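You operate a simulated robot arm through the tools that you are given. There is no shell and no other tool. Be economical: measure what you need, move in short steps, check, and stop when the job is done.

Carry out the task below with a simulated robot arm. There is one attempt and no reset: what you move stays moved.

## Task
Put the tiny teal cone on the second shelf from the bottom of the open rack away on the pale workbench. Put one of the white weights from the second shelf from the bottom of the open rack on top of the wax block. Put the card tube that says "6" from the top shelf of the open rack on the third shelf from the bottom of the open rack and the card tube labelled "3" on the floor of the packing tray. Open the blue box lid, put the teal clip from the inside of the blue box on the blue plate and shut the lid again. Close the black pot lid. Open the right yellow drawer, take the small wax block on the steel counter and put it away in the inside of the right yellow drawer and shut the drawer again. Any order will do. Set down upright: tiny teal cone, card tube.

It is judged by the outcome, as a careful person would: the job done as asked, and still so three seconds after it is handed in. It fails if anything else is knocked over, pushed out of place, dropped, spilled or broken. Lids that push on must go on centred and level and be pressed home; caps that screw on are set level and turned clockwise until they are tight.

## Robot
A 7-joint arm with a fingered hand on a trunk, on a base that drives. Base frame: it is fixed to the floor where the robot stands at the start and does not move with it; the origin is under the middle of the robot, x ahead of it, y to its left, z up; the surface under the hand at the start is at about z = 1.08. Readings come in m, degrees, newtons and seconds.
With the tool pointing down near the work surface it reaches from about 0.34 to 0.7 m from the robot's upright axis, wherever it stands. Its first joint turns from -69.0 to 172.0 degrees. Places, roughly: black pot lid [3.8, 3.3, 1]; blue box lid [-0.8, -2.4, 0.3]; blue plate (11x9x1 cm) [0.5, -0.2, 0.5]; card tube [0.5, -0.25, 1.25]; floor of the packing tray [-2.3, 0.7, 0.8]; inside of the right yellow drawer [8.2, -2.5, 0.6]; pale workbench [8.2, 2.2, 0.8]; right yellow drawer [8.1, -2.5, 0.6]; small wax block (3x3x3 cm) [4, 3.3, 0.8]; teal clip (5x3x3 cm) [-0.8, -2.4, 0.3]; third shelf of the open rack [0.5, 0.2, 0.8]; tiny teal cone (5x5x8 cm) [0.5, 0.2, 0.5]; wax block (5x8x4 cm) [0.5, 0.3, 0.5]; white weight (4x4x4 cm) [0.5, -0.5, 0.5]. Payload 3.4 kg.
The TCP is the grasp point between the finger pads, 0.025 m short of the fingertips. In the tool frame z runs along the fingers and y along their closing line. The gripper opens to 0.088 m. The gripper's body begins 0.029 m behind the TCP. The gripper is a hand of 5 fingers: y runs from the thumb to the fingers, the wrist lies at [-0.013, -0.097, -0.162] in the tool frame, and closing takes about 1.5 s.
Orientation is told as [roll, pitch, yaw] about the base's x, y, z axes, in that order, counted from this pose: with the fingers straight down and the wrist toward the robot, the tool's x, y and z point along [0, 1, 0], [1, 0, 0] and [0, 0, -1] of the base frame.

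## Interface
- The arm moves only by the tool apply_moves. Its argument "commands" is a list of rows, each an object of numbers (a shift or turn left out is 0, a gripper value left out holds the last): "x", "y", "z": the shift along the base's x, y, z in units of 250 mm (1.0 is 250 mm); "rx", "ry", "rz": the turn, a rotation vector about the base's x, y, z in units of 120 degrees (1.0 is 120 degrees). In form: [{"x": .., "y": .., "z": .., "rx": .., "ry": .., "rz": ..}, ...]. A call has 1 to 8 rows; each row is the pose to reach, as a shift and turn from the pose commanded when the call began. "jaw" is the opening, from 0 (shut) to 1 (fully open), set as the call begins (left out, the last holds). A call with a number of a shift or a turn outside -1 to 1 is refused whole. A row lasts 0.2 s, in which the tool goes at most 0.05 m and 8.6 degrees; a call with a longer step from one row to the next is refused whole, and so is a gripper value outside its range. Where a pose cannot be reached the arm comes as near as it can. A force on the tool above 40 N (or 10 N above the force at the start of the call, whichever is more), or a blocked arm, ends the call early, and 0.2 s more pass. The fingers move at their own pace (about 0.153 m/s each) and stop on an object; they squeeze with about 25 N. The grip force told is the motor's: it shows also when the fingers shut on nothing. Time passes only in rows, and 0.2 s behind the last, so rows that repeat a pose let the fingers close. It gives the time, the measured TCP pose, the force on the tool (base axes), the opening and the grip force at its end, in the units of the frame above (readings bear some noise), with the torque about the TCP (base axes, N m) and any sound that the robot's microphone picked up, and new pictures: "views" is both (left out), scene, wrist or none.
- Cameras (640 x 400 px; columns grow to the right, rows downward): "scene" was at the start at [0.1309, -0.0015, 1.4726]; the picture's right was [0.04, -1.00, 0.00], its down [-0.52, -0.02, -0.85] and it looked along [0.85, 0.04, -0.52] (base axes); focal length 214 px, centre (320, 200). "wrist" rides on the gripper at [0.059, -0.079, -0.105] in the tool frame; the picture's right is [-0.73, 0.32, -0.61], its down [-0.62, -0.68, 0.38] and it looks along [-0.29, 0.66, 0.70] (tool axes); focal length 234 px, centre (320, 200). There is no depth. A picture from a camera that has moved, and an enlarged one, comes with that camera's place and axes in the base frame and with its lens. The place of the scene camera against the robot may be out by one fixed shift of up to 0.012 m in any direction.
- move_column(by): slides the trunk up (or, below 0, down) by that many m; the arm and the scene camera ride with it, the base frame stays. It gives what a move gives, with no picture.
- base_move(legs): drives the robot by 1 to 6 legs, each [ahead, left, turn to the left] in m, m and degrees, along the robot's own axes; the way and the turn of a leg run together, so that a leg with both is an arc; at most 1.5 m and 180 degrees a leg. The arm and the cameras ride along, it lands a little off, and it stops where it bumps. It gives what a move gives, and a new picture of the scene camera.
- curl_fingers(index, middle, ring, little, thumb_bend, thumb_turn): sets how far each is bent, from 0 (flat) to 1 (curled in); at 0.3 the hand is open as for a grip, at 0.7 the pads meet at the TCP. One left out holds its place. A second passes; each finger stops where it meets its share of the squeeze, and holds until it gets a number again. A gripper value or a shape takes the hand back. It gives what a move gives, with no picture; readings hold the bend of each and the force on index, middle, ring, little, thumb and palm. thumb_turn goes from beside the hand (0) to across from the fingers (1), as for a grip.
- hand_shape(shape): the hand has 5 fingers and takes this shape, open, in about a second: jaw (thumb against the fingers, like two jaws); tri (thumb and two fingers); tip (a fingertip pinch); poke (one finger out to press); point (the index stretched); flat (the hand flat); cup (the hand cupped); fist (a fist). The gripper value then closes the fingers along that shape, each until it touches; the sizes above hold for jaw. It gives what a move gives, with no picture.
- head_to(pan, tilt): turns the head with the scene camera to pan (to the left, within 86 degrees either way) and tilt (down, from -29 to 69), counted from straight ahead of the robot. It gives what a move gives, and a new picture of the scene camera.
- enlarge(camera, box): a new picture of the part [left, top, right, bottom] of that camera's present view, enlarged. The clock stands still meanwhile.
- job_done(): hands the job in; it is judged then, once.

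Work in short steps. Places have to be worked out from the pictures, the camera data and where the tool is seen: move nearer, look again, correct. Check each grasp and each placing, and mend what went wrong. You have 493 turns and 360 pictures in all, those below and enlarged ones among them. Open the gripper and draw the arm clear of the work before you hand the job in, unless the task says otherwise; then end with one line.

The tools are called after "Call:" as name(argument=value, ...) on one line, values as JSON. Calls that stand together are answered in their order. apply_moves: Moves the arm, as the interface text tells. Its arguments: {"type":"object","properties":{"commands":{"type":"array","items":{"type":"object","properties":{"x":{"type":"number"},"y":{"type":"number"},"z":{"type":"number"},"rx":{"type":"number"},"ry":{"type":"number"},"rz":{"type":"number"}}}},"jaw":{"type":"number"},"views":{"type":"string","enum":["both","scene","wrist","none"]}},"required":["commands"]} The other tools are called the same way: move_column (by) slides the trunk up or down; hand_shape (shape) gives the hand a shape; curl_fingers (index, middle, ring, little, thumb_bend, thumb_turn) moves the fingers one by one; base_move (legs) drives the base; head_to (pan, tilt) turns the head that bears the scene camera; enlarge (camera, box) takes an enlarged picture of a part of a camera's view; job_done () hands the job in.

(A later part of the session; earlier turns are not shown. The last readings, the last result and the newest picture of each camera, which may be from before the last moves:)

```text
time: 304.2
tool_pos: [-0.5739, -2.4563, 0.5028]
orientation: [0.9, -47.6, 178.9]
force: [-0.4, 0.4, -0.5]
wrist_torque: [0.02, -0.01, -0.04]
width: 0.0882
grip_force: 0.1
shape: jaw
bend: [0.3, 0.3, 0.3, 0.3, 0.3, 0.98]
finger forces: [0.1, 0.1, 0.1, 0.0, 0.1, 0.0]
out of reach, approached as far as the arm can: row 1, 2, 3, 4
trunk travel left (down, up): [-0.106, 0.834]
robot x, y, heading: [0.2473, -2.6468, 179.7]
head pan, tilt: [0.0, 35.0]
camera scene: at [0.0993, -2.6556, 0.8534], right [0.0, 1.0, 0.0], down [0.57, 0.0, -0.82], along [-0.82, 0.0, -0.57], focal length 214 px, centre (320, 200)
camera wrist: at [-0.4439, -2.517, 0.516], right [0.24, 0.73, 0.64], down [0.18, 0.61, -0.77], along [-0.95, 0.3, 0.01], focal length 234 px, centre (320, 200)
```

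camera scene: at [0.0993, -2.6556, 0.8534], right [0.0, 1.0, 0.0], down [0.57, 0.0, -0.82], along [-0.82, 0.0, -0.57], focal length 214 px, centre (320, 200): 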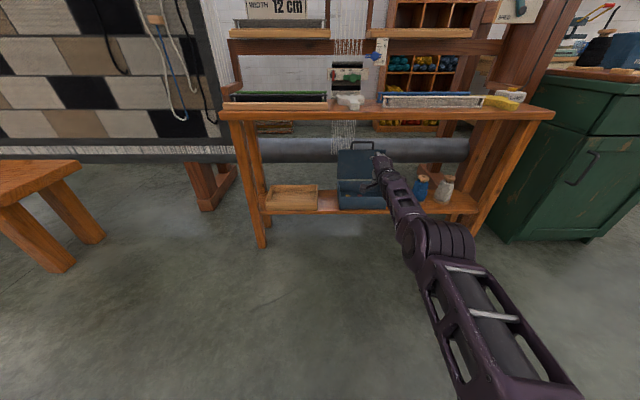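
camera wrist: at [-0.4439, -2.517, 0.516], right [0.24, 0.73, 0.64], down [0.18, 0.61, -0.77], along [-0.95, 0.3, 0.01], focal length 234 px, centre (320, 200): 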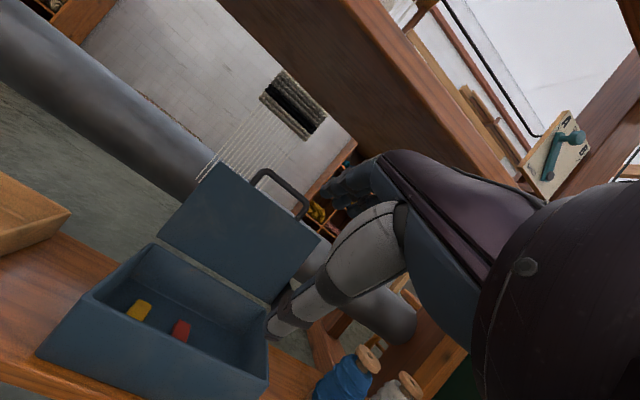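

The bar is at about (-0.825,-2.454,0.494) with the lid vertical. I drive ahead so the fingers pass over and the thumb stays before the bar.

Call:
base_move(legs=[[0.215, 0, 0]])

Call:
apply_moves(commands=[{"x": 0}], views="wrist")

```text
time: 305.9
tool_pos: [-0.7886, -2.4561, 0.5033]
orientation: [0.4, -47.5, 179.2]
force: [0.2, -0.5, 0.0]
wrist_torque: [-0.01, -0.03, -0.01]
width: 0.0881
grip_force: 0.1
shape: jaw
bend: [0.3, 0.3, 0.3, 0.3, 0.3, 0.98]
finger forces: [0.0, 0.1, 0.0, 0.0, 0.0, 0.0]
trunk travel left (down, up): [-0.106, 0.834]
robot x, y, heading: [0.0282, -2.6487, 179.5]
head pan, tilt: [0.0, 35.0]
camera scene: at [-0.1166, -2.6546, 0.8533], right [0.0, 1.0, 0.0], down [0.57, 0.0, -0.82], along [-0.82, 0.0, -0.57], focal length 214 px, centre (320, 200)
```

scene: 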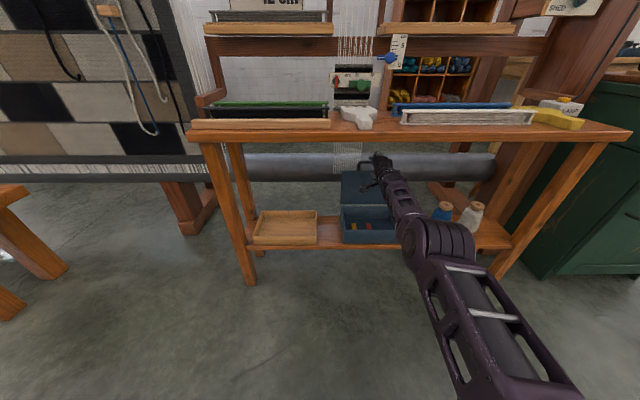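

```text
time: 306.3
tool_pos: [-0.7891, -2.4559, 0.5018]
orientation: [0.3, -47.6, 179.3]
force: [-1.1, 0.4, -0.2]
wrist_torque: [0.0, 0.01, 0.05]
width: 0.0881
grip_force: 0.1
shape: jaw
bend: [0.3, 0.3, 0.3, 0.3, 0.3, 0.98]
finger forces: [0.0, 0.1, 0.1, 0.0, 0.0, 0.0]
trunk travel left (down, up): [-0.106, 0.834]
robot x, y, heading: [0.0335, -2.6492, 179.7]
head pan, tilt: [0.0, 35.0]
camera wrist: at [-0.6595, -2.5159, 0.5157], right [0.24, 0.73, 0.64], down [0.18, 0.62, -0.76], along [-0.95, 0.3, 0.01], focal length 234 px, centre (320, 200)
```

wrist: 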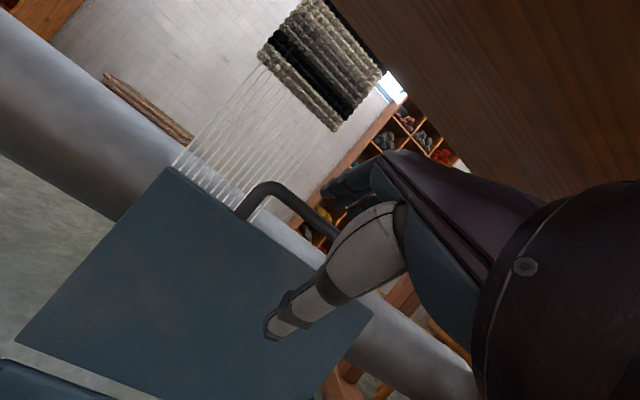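

The bar is at x≈-0.84, so I go 3.2 cm further.

Call:
base_move(legs=[[0.034, 0, 0]])

Call:
apply_moves(commands=[{"x": 0, "z": -0.02}], views="wrist")

```text
time: 307.2
tool_pos: [-0.823, -2.4555, 0.5028]
orientation: [0.4, -47.5, 179.3]
force: [0.1, 0.3, -1.0]
wrist_torque: [-0.01, -0.03, -0.01]
width: 0.0878
grip_force: 0.1
shape: jaw
bend: [0.3, 0.3, 0.3, 0.3, 0.3, 0.98]
finger forces: [0.1, 0.1, 0.0, 0.1, 0.0, 0.1]
trunk travel left (down, up): [-0.106, 0.834]
robot x, y, heading: [-0.0023, -2.651, 180.0]
head pan, tilt: [0.0, 35.0]
camera scene: at [-0.1507, -2.6544, 0.8533], right [0.0, 1.0, 0.0], down [0.57, 0.0, -0.82], along [-0.82, 0.0, -0.57], focal length 214 px, centre (320, 200)
```

scene: 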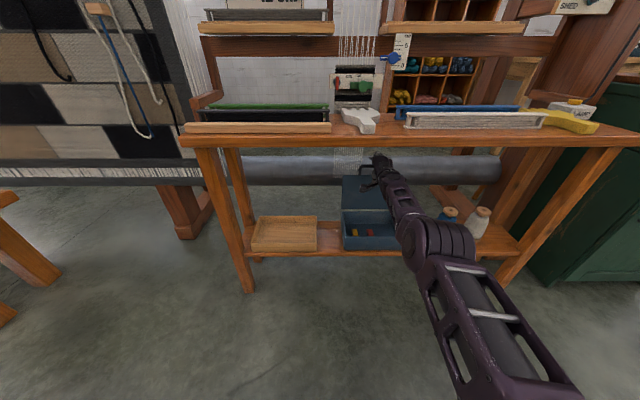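

```text
time: 307.6
tool_pos: [-0.8225, -2.4554, 0.4967]
orientation: [0.4, -47.6, 179.5]
force: [0.5, 0.4, -0.7]
wrist_torque: [0.04, -0.02, 0.0]
width: 0.0879
grip_force: 0.0
shape: jaw
bend: [0.3, 0.3, 0.3, 0.3, 0.3, 0.98]
finger forces: [0.0, 0.0, 0.0, 0.1, 0.0, 0.0]
trunk travel left (down, up): [-0.106, 0.834]
robot x, y, heading: [-0.0026, -2.6478, 179.4]
head pan, tilt: [0.0, 35.0]
camera wrist: at [-0.6933, -2.5159, 0.5107], right [0.24, 0.73, 0.64], down [0.18, 0.62, -0.76], along [-0.96, 0.3, 0.01], focal length 234 px, centre (320, 200)
```

wrist: 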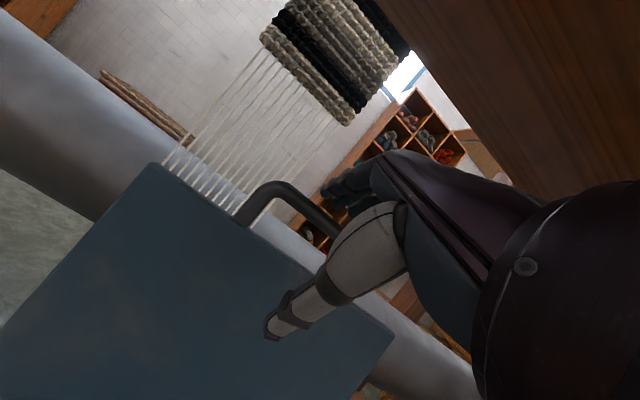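

Fingers are over the bar and thumb before it; I close.

Call:
apply_moves(commands=[{"x": 0}, {"x": 0}, {"x": 0}, {"x": 0}, {"x": 0}, {"x": 0}], jaw=0, views="wrist")

```text
time: 309.0
tool_pos: [-0.8228, -2.4565, 0.4971]
orientation: [0.5, -47.5, 179.3]
force: [-1.0, 1.4, -2.0]
wrist_torque: [0.01, 0.02, -0.29]
width: 0.0153
grip_force: 24.8
shape: jaw
bend: [0.74, 0.43, 0.39, 0.55, 0.39, 1.0]
finger forces: [12.4, 6.0, 3.3, 9.7, 15.2, 0.0]
trunk travel left (down, up): [-0.106, 0.834]
robot x, y, heading: [-0.0042, -2.6483, 179.9]
head pan, tilt: [0.0, 35.0]
camera wrist: at [-0.6935, -2.5158, 0.51], right [0.23, 0.73, 0.64], down [0.18, 0.62, -0.76], along [-0.96, 0.3, 0.01], focal length 234 px, centre (320, 200)
```

wrist: 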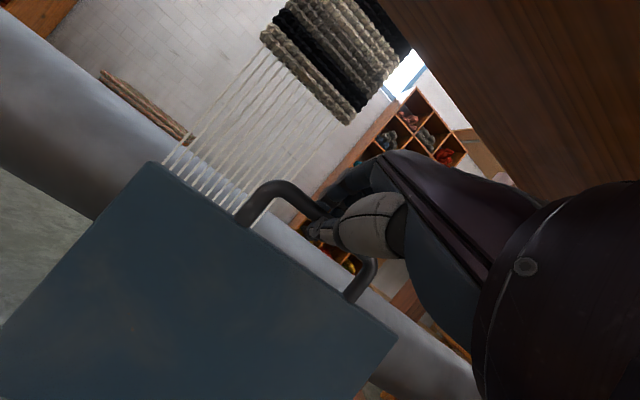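

The bar is held. Hinge ≈(-0.83,0.32), radius 0.177. I loosen slightly so the bar can turn in the grip, and pull along the arc to about 60°.

Call:
apply_moves(commands=[{"x": 0.0}, {"x": 0.123, "z": -0.011, "ry": 0.02}, {"x": 0.242, "z": -0.043, "ry": 0.04}, {"x": 0.354, "z": -0.095, "ry": 0.06}], jaw=0.28, views="wrist")

Call:
enlarge(camera="scene", box=[310, 140, 450, 260])

```text
time: 310.0
tool_pos: [-0.8141, -2.4581, 0.4811]
orientation: [1.2, -56.4, 178.8]
force: [0.4, -0.9, 24.5]
wrist_torque: [0.12, 0.49, -0.19]
width: 0.0345
grip_force: 0.1
shape: jaw
bend: [0.73, 0.49, 0.43, 0.72, 0.74, 1.0]
finger forces: [12.5, 5.6, 7.9, 10.7, 0.0, 0.0]
out of reach, approached as far as the arm can: row 2, 3, 4
trunk travel left (down, up): [-0.106, 0.834]
robot x, y, heading: [-0.0026, -2.6517, 179.8]
head pan, tilt: [0.0, 35.0]
stopped in row 4: the force on the tool passed its limit at 42 N (the readings are from after the stop); the commanded pose is now the measured one
camera wrist: at [-0.6836, -2.5181, 0.4751], right [0.33, 0.73, 0.6], down [0.06, 0.61, -0.79], along [-0.94, 0.29, 0.16], focal length 234 px, centre (320, 200)
```

wrist: 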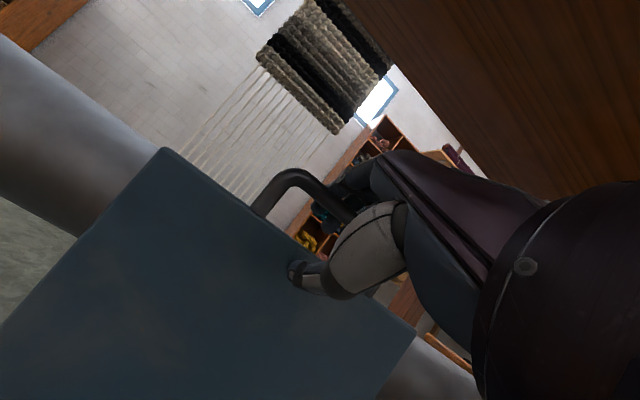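

```text
3.33 times, centred on (380, 200) of scene
camera zoom: at [-0.1469, -2.6556, 0.8542], right [0.0, 1.0, 0.0], down [0.57, 0.0, -0.82], along [-0.82, 0.0, -0.57], focal length 715 px, centre (120, 200)
```

zoom: 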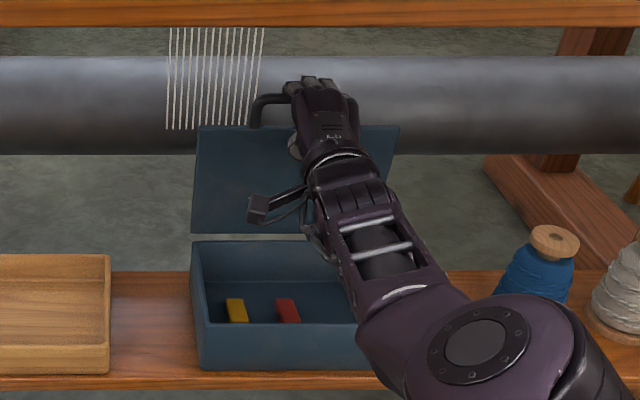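

The arm can't pull well at this reach, so I use base (x) and trunk (z) to follow the arc. First I relieve the downward press, then back up 4 cm.

Call:
apply_moves(commands=[{"z": 0.03}], views="none")

Call:
base_move(legs=[[-0.04, 0, 0]])

Call:
enlarge(camera="scene", box=[310, 140, 450, 260])

```text
time: 310.4
tool_pos: [-0.8157, -2.4583, 0.4821]
orientation: [1.3, -55.5, 178.8]
force: [0.5, -1.4, 20.3]
wrist_torque: [0.04, 0.4, -0.16]
width: 0.0341
grip_force: 0.1
shape: jaw
bend: [0.73, 0.49, 0.43, 0.72, 0.74, 1.0]
finger forces: [11.4, 5.0, 7.3, 10.3, 0.0, 0.1]
trunk travel left (down, up): [-0.106, 0.834]
robot x, y, heading: [-0.0037, -2.6475, 179.8]
head pan, tilt: [0.0, 35.0]
```

```text
time: 311.2
tool_pos: [-0.7735, -2.4572, 0.4789]
orientation: [1.3, -55.3, 178.8]
force: [2.8, -1.4, 12.8]
wrist_torque: [-0.01, 0.27, -0.25]
width: 0.0308
grip_force: 0.1
shape: jaw
bend: [0.73, 0.51, 0.46, 0.72, 0.74, 1.0]
finger forces: [8.2, 2.9, 5.1, 10.3, 0.0, 0.0]
trunk travel left (down, up): [-0.106, 0.834]
robot x, y, heading: [0.0398, -2.6483, 179.5]
head pan, tilt: [0.0, 35.0]
camera scene: at [-0.1081, -2.6552, 0.8537], right [0.0, 1.0, 0.0], down [0.57, 0.0, -0.82], along [-0.82, 0.0, -0.57], focal length 214 px, centre (320, 200)
```

scene: 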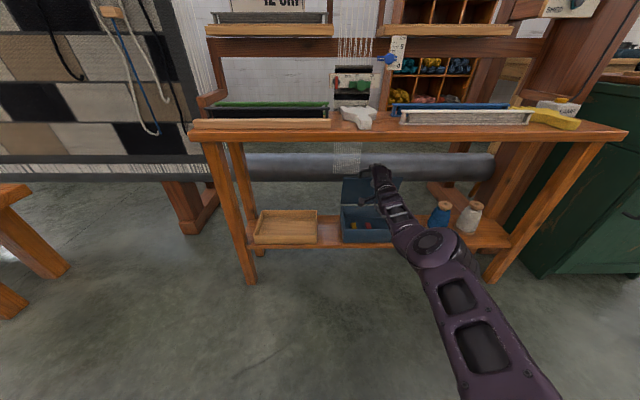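

```text
3.33 times, centred on (380, 200) of scene
camera zoom: at [-0.1081, -2.6552, 0.8537], right [0.0, 1.0, 0.0], down [0.57, 0.0, -0.82], along [-0.82, 0.0, -0.57], focal length 715 px, centre (120, 200)
```

zoom: 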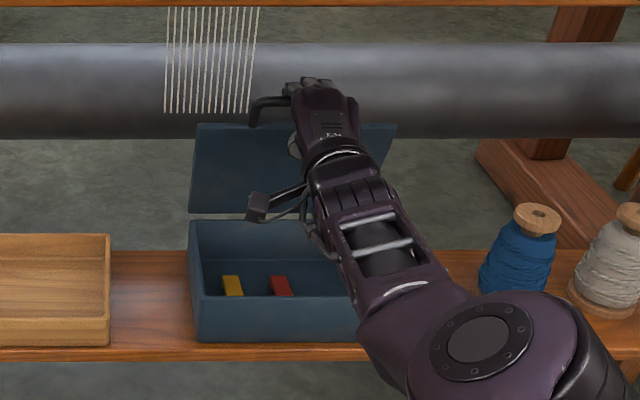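

The lid follows. I keep going: back 5 cm and down about 1 cm.

Call:
base_move(legs=[[-0.05, 0, 0]])

Call:
move_column(by=-0.015)

Call:
enlarge(camera="wrist", box=[0, 0, 640, 400])

```text
time: 312.2
tool_pos: [-0.7262, -2.4589, 0.4773]
orientation: [1.3, -55.1, 178.7]
force: [0.2, -0.4, -0.7]
wrist_torque: [0.0, -0.02, 0.02]
width: 0.0249
grip_force: 0.0
shape: jaw
bend: [0.74, 0.54, 0.52, 0.49, 0.74, 1.0]
finger forces: [0.0, 0.0, 0.0, 0.0, 0.5, 0.1]
trunk travel left (down, up): [-0.106, 0.834]
robot x, y, heading: [0.0875, -2.6523, 179.7]
head pan, tilt: [0.0, 35.0]
camera scene: at [-0.0604, -2.6548, 0.8534], right [0.0, 1.0, 0.0], down [0.57, 0.0, -0.82], along [-0.82, 0.0, -0.57], focal length 214 px, centre (320, 200)
```

scene: 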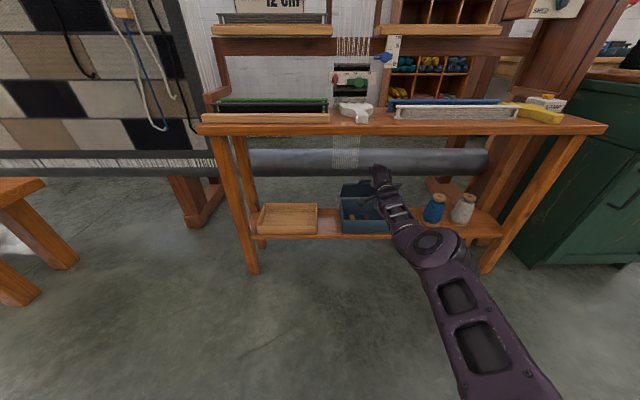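

```text
time: 312.8
tool_pos: [-0.7261, -2.458, 0.4625]
orientation: [1.3, -55.3, 178.7]
force: [0.6, 0.5, 1.3]
wrist_torque: [0.0, -0.03, 0.01]
width: 0.0246
grip_force: 0.0
shape: jaw
bend: [0.74, 0.54, 0.52, 0.49, 0.75, 1.0]
finger forces: [0.1, 0.0, 0.1, 0.0, 1.8, 0.0]
trunk travel left (down, up): [-0.091, 0.849]
robot x, y, heading: [0.0865, -2.6485, 179.8]
head pan, tilt: [0.0, 35.0]
```

```text
1.00 times, centred on (320, 200) of wrist (not enlarged: the box is as wide or as high as the picture)
camera zoom: at [-0.5951, -2.5175, 0.4587], right [0.32, 0.73, 0.6], down [0.08, 0.61, -0.79], along [-0.95, 0.3, 0.14], focal length 234 px, centre (320, 200)
```

zoom: 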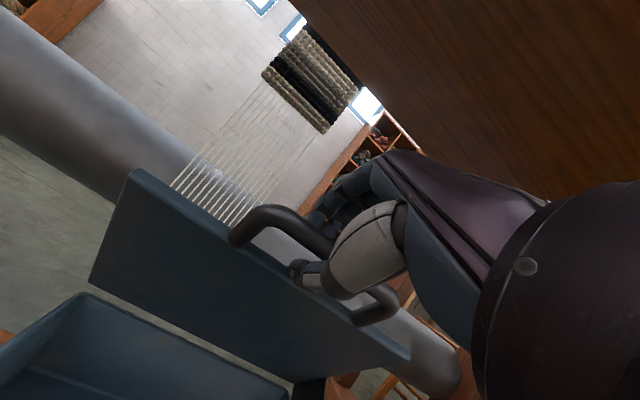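

The lid (≈57°) rests on the thumb. I continue down the arc in steps: back 3.9 cm, down 2.9 cm.

Call:
base_move(legs=[[-0.038, 0, 0]])

Call:
move_column(by=-0.03)

Call:
base_move(legs=[[-0.03, 0, 0]])

Call:
enlarge(camera="wrist", box=[0, 0, 640, 400])

```text
time: 313.6
tool_pos: [-0.6882, -2.4583, 0.4618]
orientation: [1.3, -55.0, 178.9]
force: [0.3, 0.1, -0.4]
wrist_torque: [0.0, -0.01, 0.0]
width: 0.0249
grip_force: 0.1
shape: jaw
bend: [0.74, 0.54, 0.52, 0.49, 0.74, 1.0]
finger forces: [0.0, 0.1, 0.1, 0.0, 0.5, 0.0]
trunk travel left (down, up): [-0.091, 0.849]
robot x, y, heading: [0.1226, -2.6463, 179.5]
head pan, tilt: [0.0, 35.0]
camera scene: at [-0.0225, -2.6549, 0.8383], right [0.0, 1.0, 0.0], down [0.57, 0.0, -0.82], along [-0.82, 0.0, -0.57], focal length 214 px, centre (320, 200)
```

scene: 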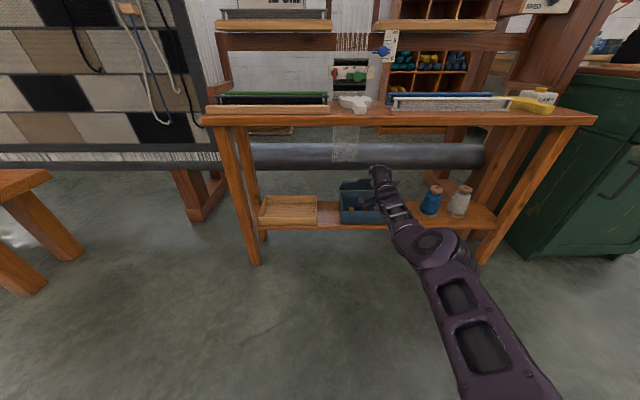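

```text
time: 314.4
tool_pos: [-0.6873, -2.4576, 0.4312]
orientation: [1.3, -55.1, 178.8]
force: [-0.1, 0.0, -0.6]
wrist_torque: [0.03, 0.01, 0.02]
width: 0.0248
grip_force: 0.0
shape: jaw
bend: [0.74, 0.54, 0.52, 0.49, 0.74, 1.0]
finger forces: [0.1, 0.0, 0.1, 0.0, 0.7, 0.0]
trunk travel left (down, up): [-0.061, 0.879]
robot x, y, heading: [0.1216, -2.6492, 179.8]
head pan, tilt: [0.0, 35.0]
```

```text
time: 315.2
tool_pos: [-0.6569, -2.4588, 0.4326]
orientation: [1.3, -55.2, 178.6]
force: [3.4, 0.2, 0.8]
wrist_torque: [-0.02, -0.09, -0.02]
width: 0.0253
grip_force: 0.0
shape: jaw
bend: [0.74, 0.54, 0.52, 0.49, 0.74, 1.0]
finger forces: [0.0, 0.0, 0.0, 0.0, 2.9, 0.0]
trunk travel left (down, up): [-0.061, 0.879]
robot x, y, heading: [0.1578, -2.6474, 179.6]
head pan, tilt: [0.0, 35.0]
camera scene: at [0.0077, -2.6551, 0.8084], right [0.0, 1.0, 0.0], down [0.57, 0.0, -0.82], along [-0.82, 0.0, -0.57], focal length 214 px, centre (320, 200)
```

scene: 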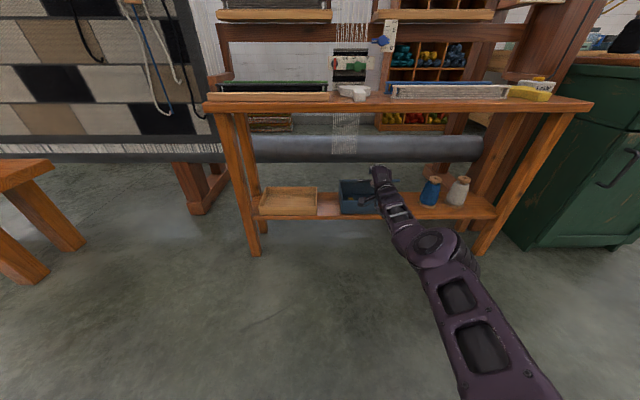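

```text
1.00 times, centred on (320, 200) of wrist (not enlarged: the box is as wide or as high as the picture)
camera zoom: at [-0.5273, -2.5178, 0.4288], right [0.32, 0.73, 0.6], down [0.08, 0.61, -0.79], along [-0.95, 0.3, 0.14], focal length 234 px, centre (320, 200)
```

zoom: 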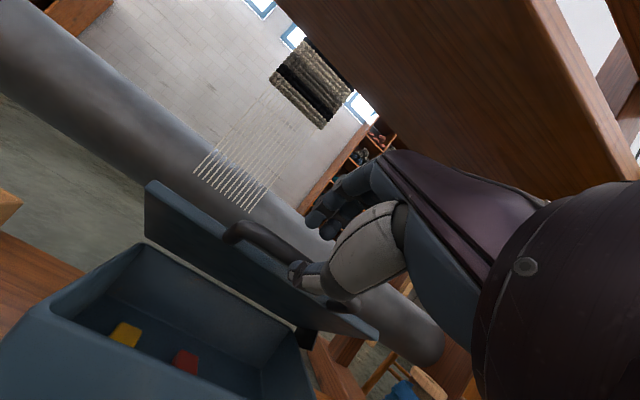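

The lid is at about 35–40° on the thumb. I lower 5.5 cm further.

Call:
move_column(by=-0.055)

Call:
apply_moves(commands=[{"z": -0.06}, {"z": -0.12}], views="wrist")

Call:
enlarge(camera="scene", box=[310, 140, 450, 240])

```text
time: 316.2
tool_pos: [-0.6574, -2.4596, 0.3773]
orientation: [1.3, -55.0, 178.7]
force: [-0.4, 0.6, 0.1]
wrist_torque: [-0.02, 0.04, -0.01]
width: 0.0248
grip_force: 0.1
shape: jaw
bend: [0.74, 0.54, 0.52, 0.49, 0.74, 1.0]
finger forces: [0.0, 0.0, 0.0, 0.0, 0.7, 0.1]
trunk travel left (down, up): [-0.006, 0.934]
robot x, y, heading: [0.1553, -2.651, 179.7]
head pan, tilt: [0.0, 35.0]
```

```text
time: 316.8
tool_pos: [-0.6572, -2.4608, 0.3636]
orientation: [1.3, -55.0, 178.7]
force: [1.1, -0.3, -0.8]
wrist_torque: [-0.04, 0.0, 0.01]
width: 0.0251
grip_force: 0.0
shape: jaw
bend: [0.74, 0.54, 0.52, 0.49, 0.74, 1.0]
finger forces: [0.0, 0.0, 0.0, 0.0, 0.5, 0.0]
out of reach, approached as far as the arm can: row 1, 2
trunk travel left (down, up): [-0.006, 0.934]
robot x, y, heading: [0.1535, -2.6483, 179.8]
head pan, tilt: [0.0, 35.0]
camera wrist: at [-0.5261, -2.5202, 0.3604], right [0.32, 0.73, 0.6], down [0.08, 0.61, -0.79], along [-0.95, 0.3, 0.14], focal length 234 px, centre (320, 200)
```

wrist: 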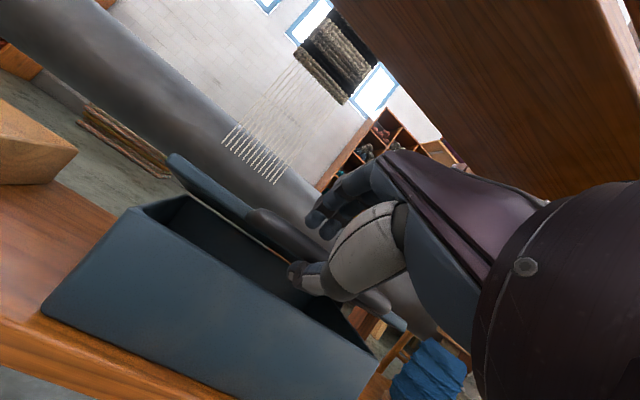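

```text
4.00 times, centred on (380, 190) of scene
camera zoom: at [0.0074, -2.6551, 0.7534], right [0.0, 1.0, 0.0], down [0.57, 0.0, -0.82], along [-0.82, 0.0, -0.57], focal length 858 px, centre (80, 240)
```

zoom: 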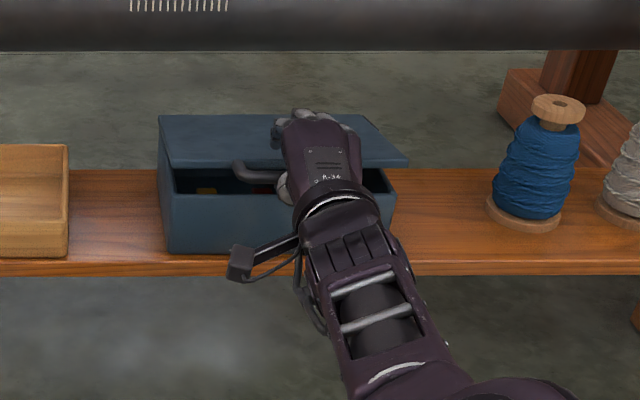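

The lid is nearly down, but the thumb tip may be over the rim. I pull back 2 cm, letting the thumb tip support the bar, then lower.

Call:
apply_moves(commands=[{"x": 0.04, "z": -0.01}, {"x": 0.08, "z": -0.03}, {"x": 0.085, "z": -0.07}], views="wrist")

Call:
enlarge(camera="scene", box=[310, 140, 450, 240])

```text
time: 317.6
tool_pos: [-0.649, -2.4631, 0.3433]
orientation: [1.2, -55.1, 178.6]
force: [-0.1, -0.5, 0.4]
wrist_torque: [-0.01, 0.02, -0.02]
width: 0.0248
grip_force: 0.1
shape: jaw
bend: [0.74, 0.54, 0.52, 0.49, 0.74, 1.0]
finger forces: [0.1, 0.1, 0.1, 0.0, 0.5, 0.1]
out of reach, approached as far as the arm can: row 1, 2, 3
trunk travel left (down, up): [-0.006, 0.934]
robot x, y, heading: [0.1543, -2.6522, 179.7]
head pan, tilt: [0.0, 35.0]
camera wrist: at [-0.5186, -2.5227, 0.3389], right [0.32, 0.73, 0.6], down [0.08, 0.61, -0.79], along [-0.95, 0.29, 0.14], focal length 234 px, centre (320, 200)
```

wrist: 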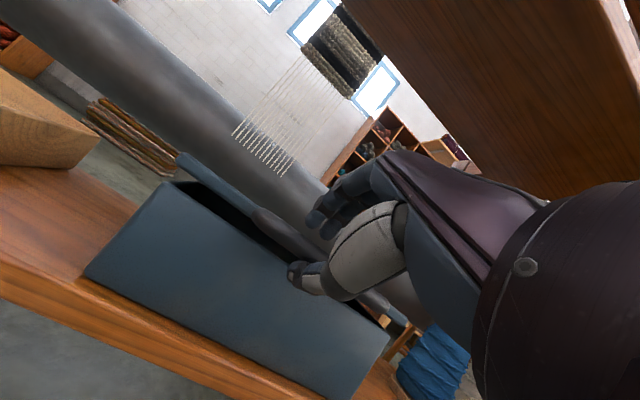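

```text
4.00 times, centred on (380, 190) of scene
camera zoom: at [0.0074, -2.6551, 0.7534], right [0.0, 1.0, 0.0], down [0.57, 0.0, -0.82], along [-0.82, 0.0, -0.57], focal length 858 px, centre (80, 240)
```

zoom: 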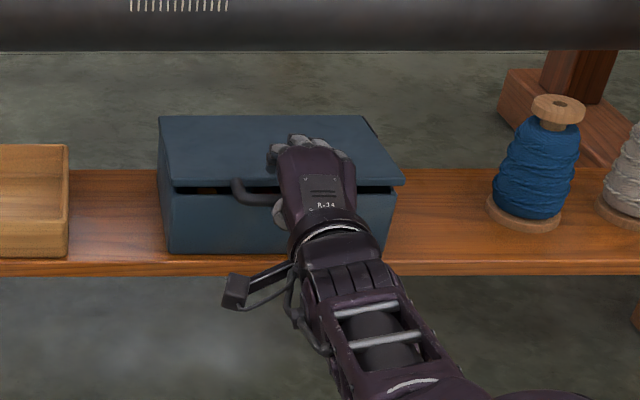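

Nearly closed. I lower further, a bit back.

Call:
apply_moves(commands=[{"x": 0.03, "z": -0.04}, {"x": 0.05, "z": -0.08}, {"x": 0.06, "z": -0.12}], views="wrist")

Call:
enlarge(camera="scene", box=[310, 140, 450, 240])

```text
time: 318.4
tool_pos: [-0.6381, -2.4636, 0.3115]
orientation: [1.3, -55.2, 178.6]
force: [0.0, -0.1, -0.6]
wrist_torque: [-0.01, -0.01, 0.0]
width: 0.0248
grip_force: 0.0
shape: jaw
bend: [0.74, 0.54, 0.52, 0.49, 0.74, 1.0]
finger forces: [0.0, 0.0, 0.1, 0.3, 0.1, 0.1]
out of reach, approached as far as the arm can: row 1, 2, 3
trunk travel left (down, up): [-0.006, 0.934]
robot x, y, heading: [0.1517, -2.6484, 179.7]
head pan, tilt: [0.0, 35.0]
camera wrist: at [-0.508, -2.5239, 0.3068], right [0.32, 0.73, 0.6], down [0.08, 0.61, -0.79], along [-0.95, 0.3, 0.14], focal length 234 px, centre (320, 200)
```

wrist: 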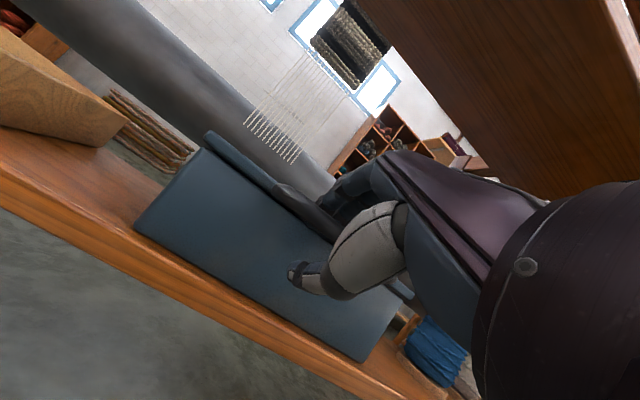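

```text
4.00 times, centred on (380, 190) of scene
camera zoom: at [0.0075, -2.6551, 0.7534], right [0.0, 1.0, 0.0], down [0.57, 0.0, -0.82], along [-0.82, 0.0, -0.57], focal length 858 px, centre (80, 240)
```

zoom: 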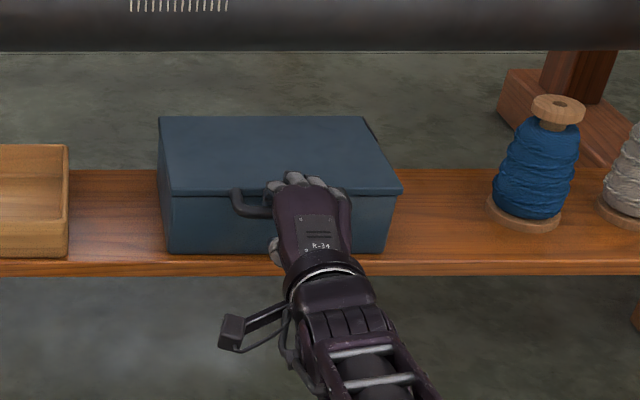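

The lid is shut. I open the hand and back away, then check.

Call:
apply_moves(commands=[{"x": 0.0}, {"x": 0.0}, {"x": 0.0}], jaw=1, views="none")

Call:
base_move(legs=[[-0.35, 0, 0]])

Call:
enlarge(camera="scene", box=[290, 110, 410, 190])

```text
time: 319.2
tool_pos: [-0.6381, -2.4642, 0.3116]
orientation: [1.4, -55.1, 178.7]
force: [-0.3, 0.7, -0.3]
wrist_torque: [-0.01, 0.01, -0.03]
width: 0.0881
grip_force: 0.1
shape: jaw
bend: [0.3, 0.3, 0.3, 0.3, 0.3, 0.98]
finger forces: [0.0, 0.1, 0.0, 0.0, 0.0, 0.0]
trunk travel left (down, up): [-0.006, 0.934]
robot x, y, heading: [0.1557, -2.6519, 179.7]
head pan, tilt: [0.0, 35.0]
```

```text
time: 321.5
tool_pos: [-0.2866, -2.4669, 0.3102]
orientation: [1.4, -55.1, 178.7]
force: [0.4, -1.0, 0.5]
wrist_torque: [-0.02, -0.07, 0.01]
width: 0.0878
grip_force: 0.0
shape: jaw
bend: [0.3, 0.3, 0.3, 0.3, 0.3, 0.98]
finger forces: [0.1, 0.1, 0.0, 0.1, 0.0, 0.1]
trunk travel left (down, up): [-0.006, 0.934]
robot x, y, heading: [0.5057, -2.6543, 179.7]
head pan, tilt: [0.0, 35.0]
camera scene: at [0.3587, -2.6567, 0.7533], right [0.0, 1.0, 0.0], down [0.57, 0.0, -0.82], along [-0.82, 0.0, -0.57], focal length 214 px, centre (320, 200)
```

scene: 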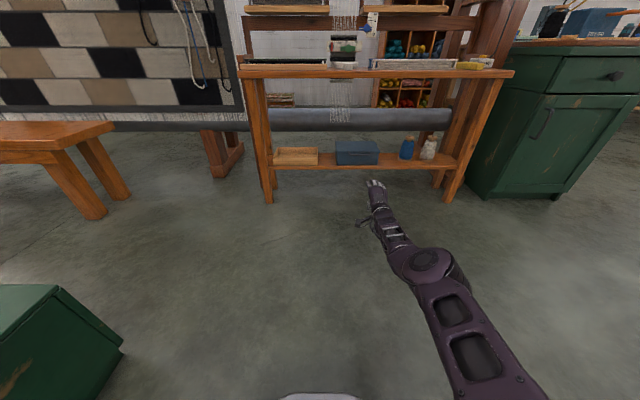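

```text
5.00 times, centred on (350, 150) of scene
camera zoom: at [0.3587, -2.6567, 0.7533], right [0.0, 1.0, 0.0], down [0.57, 0.0, -0.82], along [-0.82, 0.0, -0.57], focal length 1072 px, centre (170, 450)
```

zoom: 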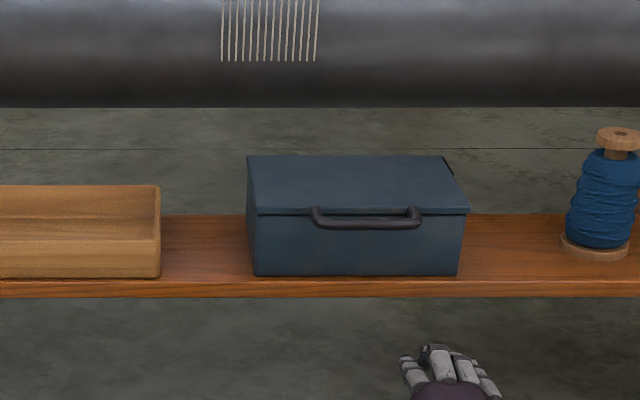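

The lid is shut and the box unmoved. Next is the teal cone: I turn (clockwise) and drive back to the rack.

Call:
base_move(legs=[[0, 0, -179.7], [0, 0.5, 0], [-0.757, 1.0, 0], [-0.37, 0.4, 0], [0, 1.1, 0]])

Call:
apply_moves(commands=[{"x": -0.06, "z": 0.16, "ry": -0.03}, {"x": -0.1, "z": 0.32, "ry": -0.06}, {"x": -0.12, "z": 0.48, "ry": -0.1}, {"x": -0.12, "z": 0.64, "ry": -0.125}, {"x": -0.12, "z": 0.8, "ry": -0.125}, {"x": -0.12, "z": 0.98, "ry": -0.125}])

```text
time: 345.7
tool_pos: [0.1474, 0.1676, 0.3106]
orientation: [1.4, -55.1, -0.5]
force: [0.4, 0.1, -1.1]
wrist_torque: [-0.02, 0.0, 0.0]
width: 0.0882
grip_force: 0.0
shape: jaw
bend: [0.3, 0.3, 0.3, 0.3, 0.3, 0.98]
finger forces: [0.0, 0.1, 0.0, 0.0, 0.0, 0.1]
trunk travel left (down, up): [-0.006, 0.934]
robot x, y, heading: [-0.6455, 0.3422, 0.6]
head pan, tilt: [0.0, 35.0]
camera scene: at [-0.5178, 0.3376, 0.7534], right [0.01, -1.0, 0.0], down [-0.57, 0.0, -0.82], along [0.82, 0.01, -0.57], focal length 214 px, centre (320, 200)
```

scene: 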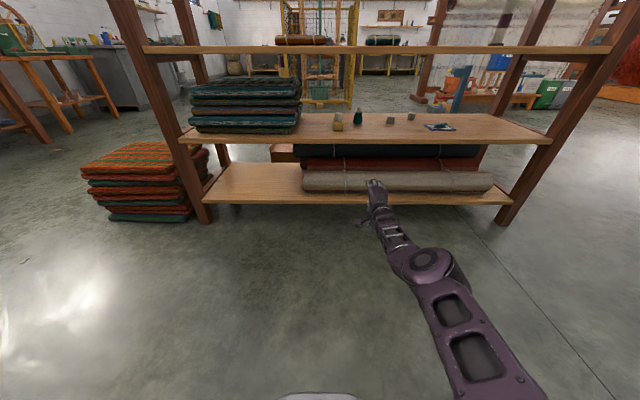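

```text
time: 347.1
tool_pos: [0.1806, 0.1665, 0.5536]
orientation: [1.7, -70.0, -0.9]
force: [0.2, -0.2, -0.1]
wrist_torque: [0.0, -0.01, 0.0]
width: 0.0877
grip_force: 0.2
shape: jaw
bend: [0.3, 0.3, 0.3, 0.3, 0.3, 0.98]
finger forces: [0.1, 0.1, 0.1, 0.0, 0.0, 0.1]
out of reach, approached as far as the arm can: row 1, 2, 3, 4, 5, 6
trunk travel left (down, up): [-0.006, 0.934]
robot x, y, heading: [-0.6478, 0.3445, 0.4]
head pan, tilt: [0.0, 35.0]
camera scene: at [-0.5177, 0.3375, 0.7532], right [0.01, -1.0, 0.0], down [-0.57, 0.0, -0.82], along [0.82, 0.01, -0.57], focal length 214 px, centre (320, 200)
camera wrist: at [0.0525, 0.2245, 0.5162], right [-0.45, -0.74, 0.5], down [0.14, -0.61, -0.78], along [0.88, -0.28, 0.38], focal length 234 px, centre (320, 200)
```

scene: 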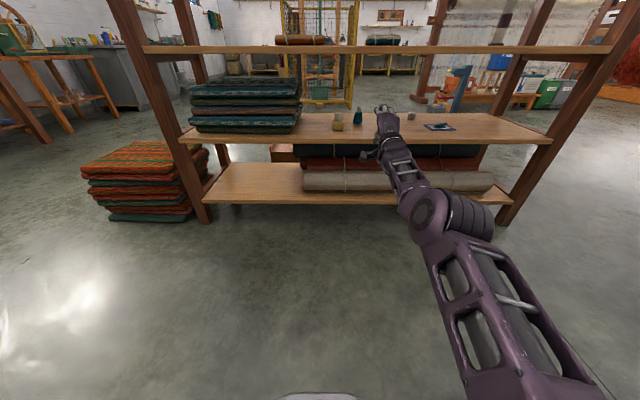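
wrist: 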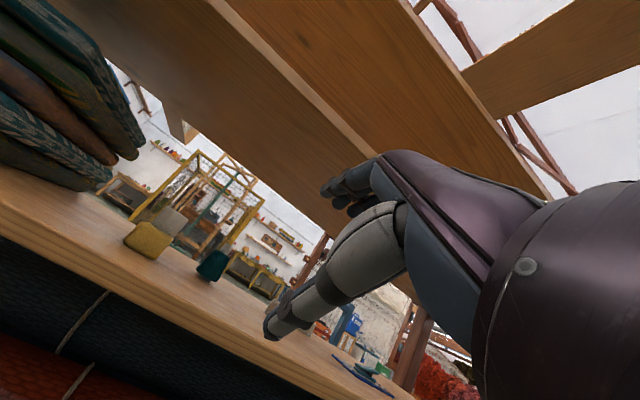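

At this heading the sign flips. I turn to −40° pitch and pull the hand back to a comfortable reach.

Call:
apply_moves(commands=[{"x": -0.1, "ry": 0.065}, {"x": -0.2, "ry": 0.13}, {"x": -0.3, "ry": 0.195}, {"x": -0.36, "ry": 0.25, "rx": -0.01}], views="wrist")

Call:
enlarge(camera="scene", box=[310, 90, 430, 170])

```text
time: 348.1
tool_pos: [0.1614, 0.1626, 0.5723]
orientation: [-0.7, -40.1, 1.1]
force: [-0.7, -0.7, -0.2]
wrist_torque: [0.0, -0.03, 0.01]
width: 0.0879
grip_force: 0.1
shape: jaw
bend: [0.3, 0.3, 0.3, 0.3, 0.3, 0.98]
finger forces: [0.1, 0.1, 0.0, 0.0, 0.1, 0.0]
out of reach, approached as far as the arm can: row 1, 2, 3, 4
trunk travel left (down, up): [-0.006, 0.934]
robot x, y, heading: [-0.644, 0.3422, 0.7]
head pan, tilt: [0.0, 35.0]
camera wrist: at [0.0317, 0.22, 0.6008], right [-0.14, -0.72, 0.68], down [-0.27, -0.63, -0.73], along [0.95, -0.28, -0.11], focal length 234 px, centre (320, 200)
```

wrist: 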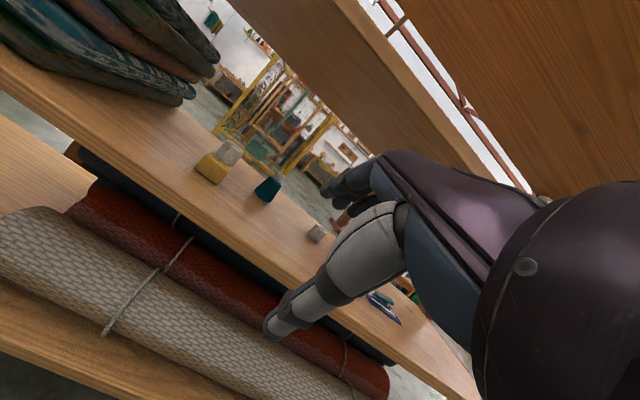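

```text
5.00 times, centred on (370, 130) of scene
camera zoom: at [-0.5179, 0.3377, 0.7534], right [0.01, -1.0, 0.0], down [-0.57, -0.01, -0.82], along [0.82, 0.01, -0.57], focal length 1072 px, centre (70, 550)
```

zoom: 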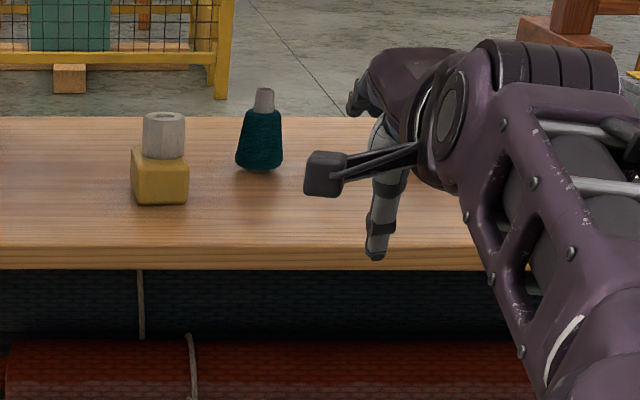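

I lower slightly and drive in, then re-measure the cone.

Call:
apply_moves(commands=[{"z": -0.05, "x": -0.06}], views="none")

Call:
base_move(legs=[[0.28, 0, -0.6]])

Call:
apply_moves(commands=[{"x": 0}], views="wrist")

Call:
enlarge(camera="wrist", box=[180, 100, 380, 300])

```text
time: 348.5
tool_pos: [0.1618, 0.1609, 0.5605]
orientation: [-0.3, -40.0, 0.8]
force: [-0.5, -0.6, 1.1]
wrist_torque: [-0.02, 0.03, 0.02]
width: 0.0882
grip_force: 0.0
shape: jaw
bend: [0.3, 0.3, 0.3, 0.3, 0.3, 0.98]
finger forces: [0.1, 0.0, 0.0, 0.0, 0.0, 0.0]
out of reach, approached as far as the arm can: row 1
trunk travel left (down, up): [-0.006, 0.934]
robot x, y, heading: [-0.6458, 0.3415, 0.5]
head pan, tilt: [0.0, 35.0]
```

```text
time: 350.4
tool_pos: [0.4405, 0.156, 0.5615]
orientation: [-0.3, -40.0, 0.4]
force: [-1.2, -0.2, -0.3]
wrist_torque: [0.04, -0.03, 0.0]
width: 0.0881
grip_force: 0.1
shape: jaw
bend: [0.3, 0.3, 0.3, 0.3, 0.3, 0.98]
finger forces: [0.0, 0.0, 0.1, 0.0, 0.1, 0.1]
trunk travel left (down, up): [-0.006, 0.934]
robot x, y, heading: [-0.365, 0.3455, 0.0]
head pan, tilt: [0.0, 35.0]
camera scene: at [-0.2379, 0.3373, 0.7534], right [0.0, -1.0, 0.0], down [-0.57, 0.0, -0.82], along [0.82, 0.0, -0.57], focal length 214 px, centre (320, 200)
```

scene: 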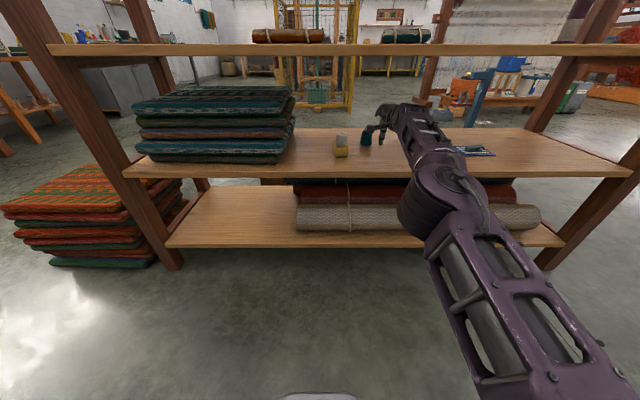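

```text
time: 350.8
tool_pos: [0.4416, 0.1535, 0.5617]
orientation: [-0.3, -40.1, 0.4]
force: [-0.3, 0.5, 0.1]
wrist_torque: [0.04, 0.0, -0.01]
width: 0.088
grip_force: 0.1
shape: jaw
bend: [0.3, 0.3, 0.3, 0.3, 0.3, 0.98]
finger forces: [0.1, 0.0, 0.0, 0.1, 0.1, 0.1]
trunk travel left (down, up): [-0.006, 0.934]
robot x, y, heading: [-0.3685, 0.3456, -0.2]
head pan, tilt: [0.0, 35.0]
camera wrist: at [0.3123, 0.2132, 0.5907], right [-0.14, -0.72, 0.68], down [-0.27, -0.63, -0.73], along [0.95, -0.29, -0.11], focal length 234 px, centre (320, 200)
```

wrist: 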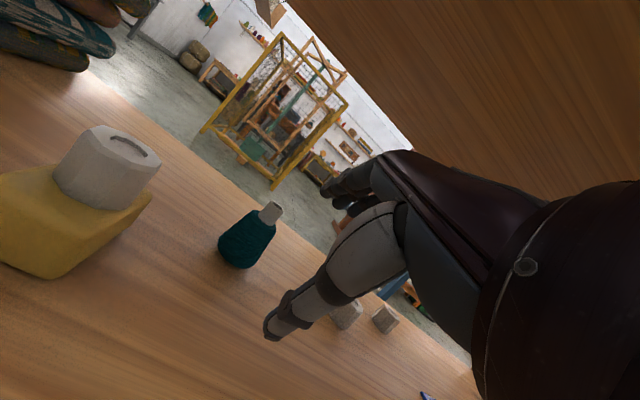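

```text
2.00 times, centred on (280, 200) of wrist
camera zoom: at [0.3123, 0.2132, 0.5907], right [-0.14, -0.72, 0.68], down [-0.27, -0.63, -0.73], along [0.95, -0.29, -0.11], focal length 468 px, centre (400, 200)
```

zoom: 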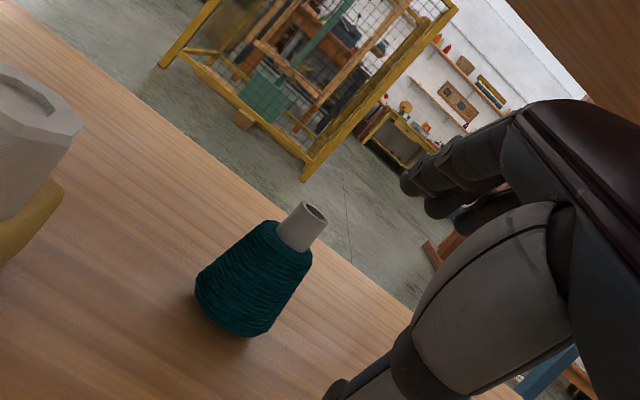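

The cone stands at (0.536,0.172), top 0.533. I draw the arm back a bit, drive the base in, and place the open hand over it.

Call:
apply_moves(commands=[{"x": -0.15, "y": 0.035}, {"x": -0.3, "y": 0.074}], views="none")

Call:
base_move(legs=[[0.145, 0, 0]])

Call:
apply_moves(commands=[{"x": 0}], views="wrist")

```text
time: 351.6
tool_pos: [0.3832, 0.1188, 0.5619]
orientation: [1.5, -39.2, -8.4]
force: [0.1, 0.3, -0.7]
wrist_torque: [-0.01, 0.0, 0.03]
width: 0.0879
grip_force: 0.1
shape: jaw
bend: [0.3, 0.3, 0.3, 0.3, 0.3, 0.97]
finger forces: [0.0, 0.0, 0.1, 0.1, 0.0, 0.0]
out of reach, approached as far as the arm can: row 1
trunk travel left (down, up): [-0.006, 0.934]
robot x, y, heading: [-0.3651, 0.3436, -0.1]
head pan, tilt: [0.0, 35.0]
stopped in row 2: the arm was blocked; the commanded pose is now the measured one
```

```text
time: 353.0
tool_pos: [0.5285, 0.1226, 0.5611]
orientation: [1.3, -39.3, -8.1]
force: [-0.5, 0.3, -0.5]
wrist_torque: [-0.02, 0.0, -0.01]
width: 0.0877
grip_force: 0.1
shape: jaw
bend: [0.3, 0.3, 0.3, 0.3, 0.3, 0.97]
finger forces: [0.0, 0.0, 0.1, 0.1, 0.0, 0.0]
trunk travel left (down, up): [-0.006, 0.934]
robot x, y, heading: [-0.225, 0.343, 0.1]
head pan, tilt: [0.0, 35.0]
camera scene: at [-0.0928, 0.3379, 0.7534], right [0.0, -1.0, 0.0], down [-0.57, 0.0, -0.82], along [0.82, 0.0, -0.57], focal length 214 px, centre (320, 200)
```

scene: 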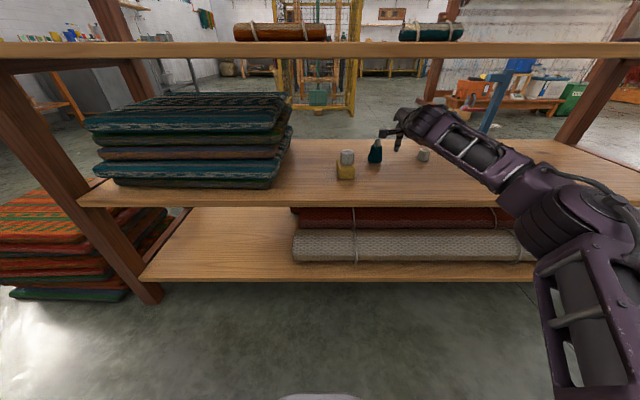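

```text
time: 353.4
tool_pos: [0.5276, 0.1222, 0.5615]
orientation: [1.4, -39.4, -8.2]
force: [1.0, 0.6, 0.0]
wrist_torque: [-0.01, -0.02, 0.0]
width: 0.0882
grip_force: 0.0
shape: jaw
bend: [0.3, 0.3, 0.3, 0.3, 0.3, 0.97]
finger forces: [0.1, 0.0, 0.1, 0.0, 0.1, 0.0]
trunk travel left (down, up): [-0.006, 0.934]
robot x, y, heading: [-0.2242, 0.3414, -0.0]
head pan, tilt: [0.0, 35.0]
camera wrist: at [0.4079, 0.1956, 0.5947], right [-0.23, -0.72, 0.66], down [-0.36, -0.57, -0.74], along [0.91, -0.41, -0.13], focal length 234 px, centre (320, 200)
```

wrist: 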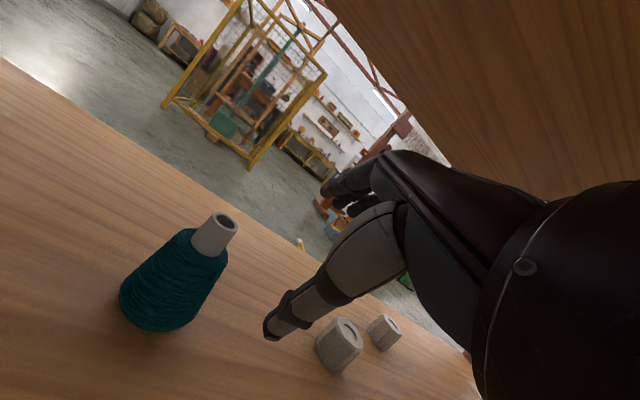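

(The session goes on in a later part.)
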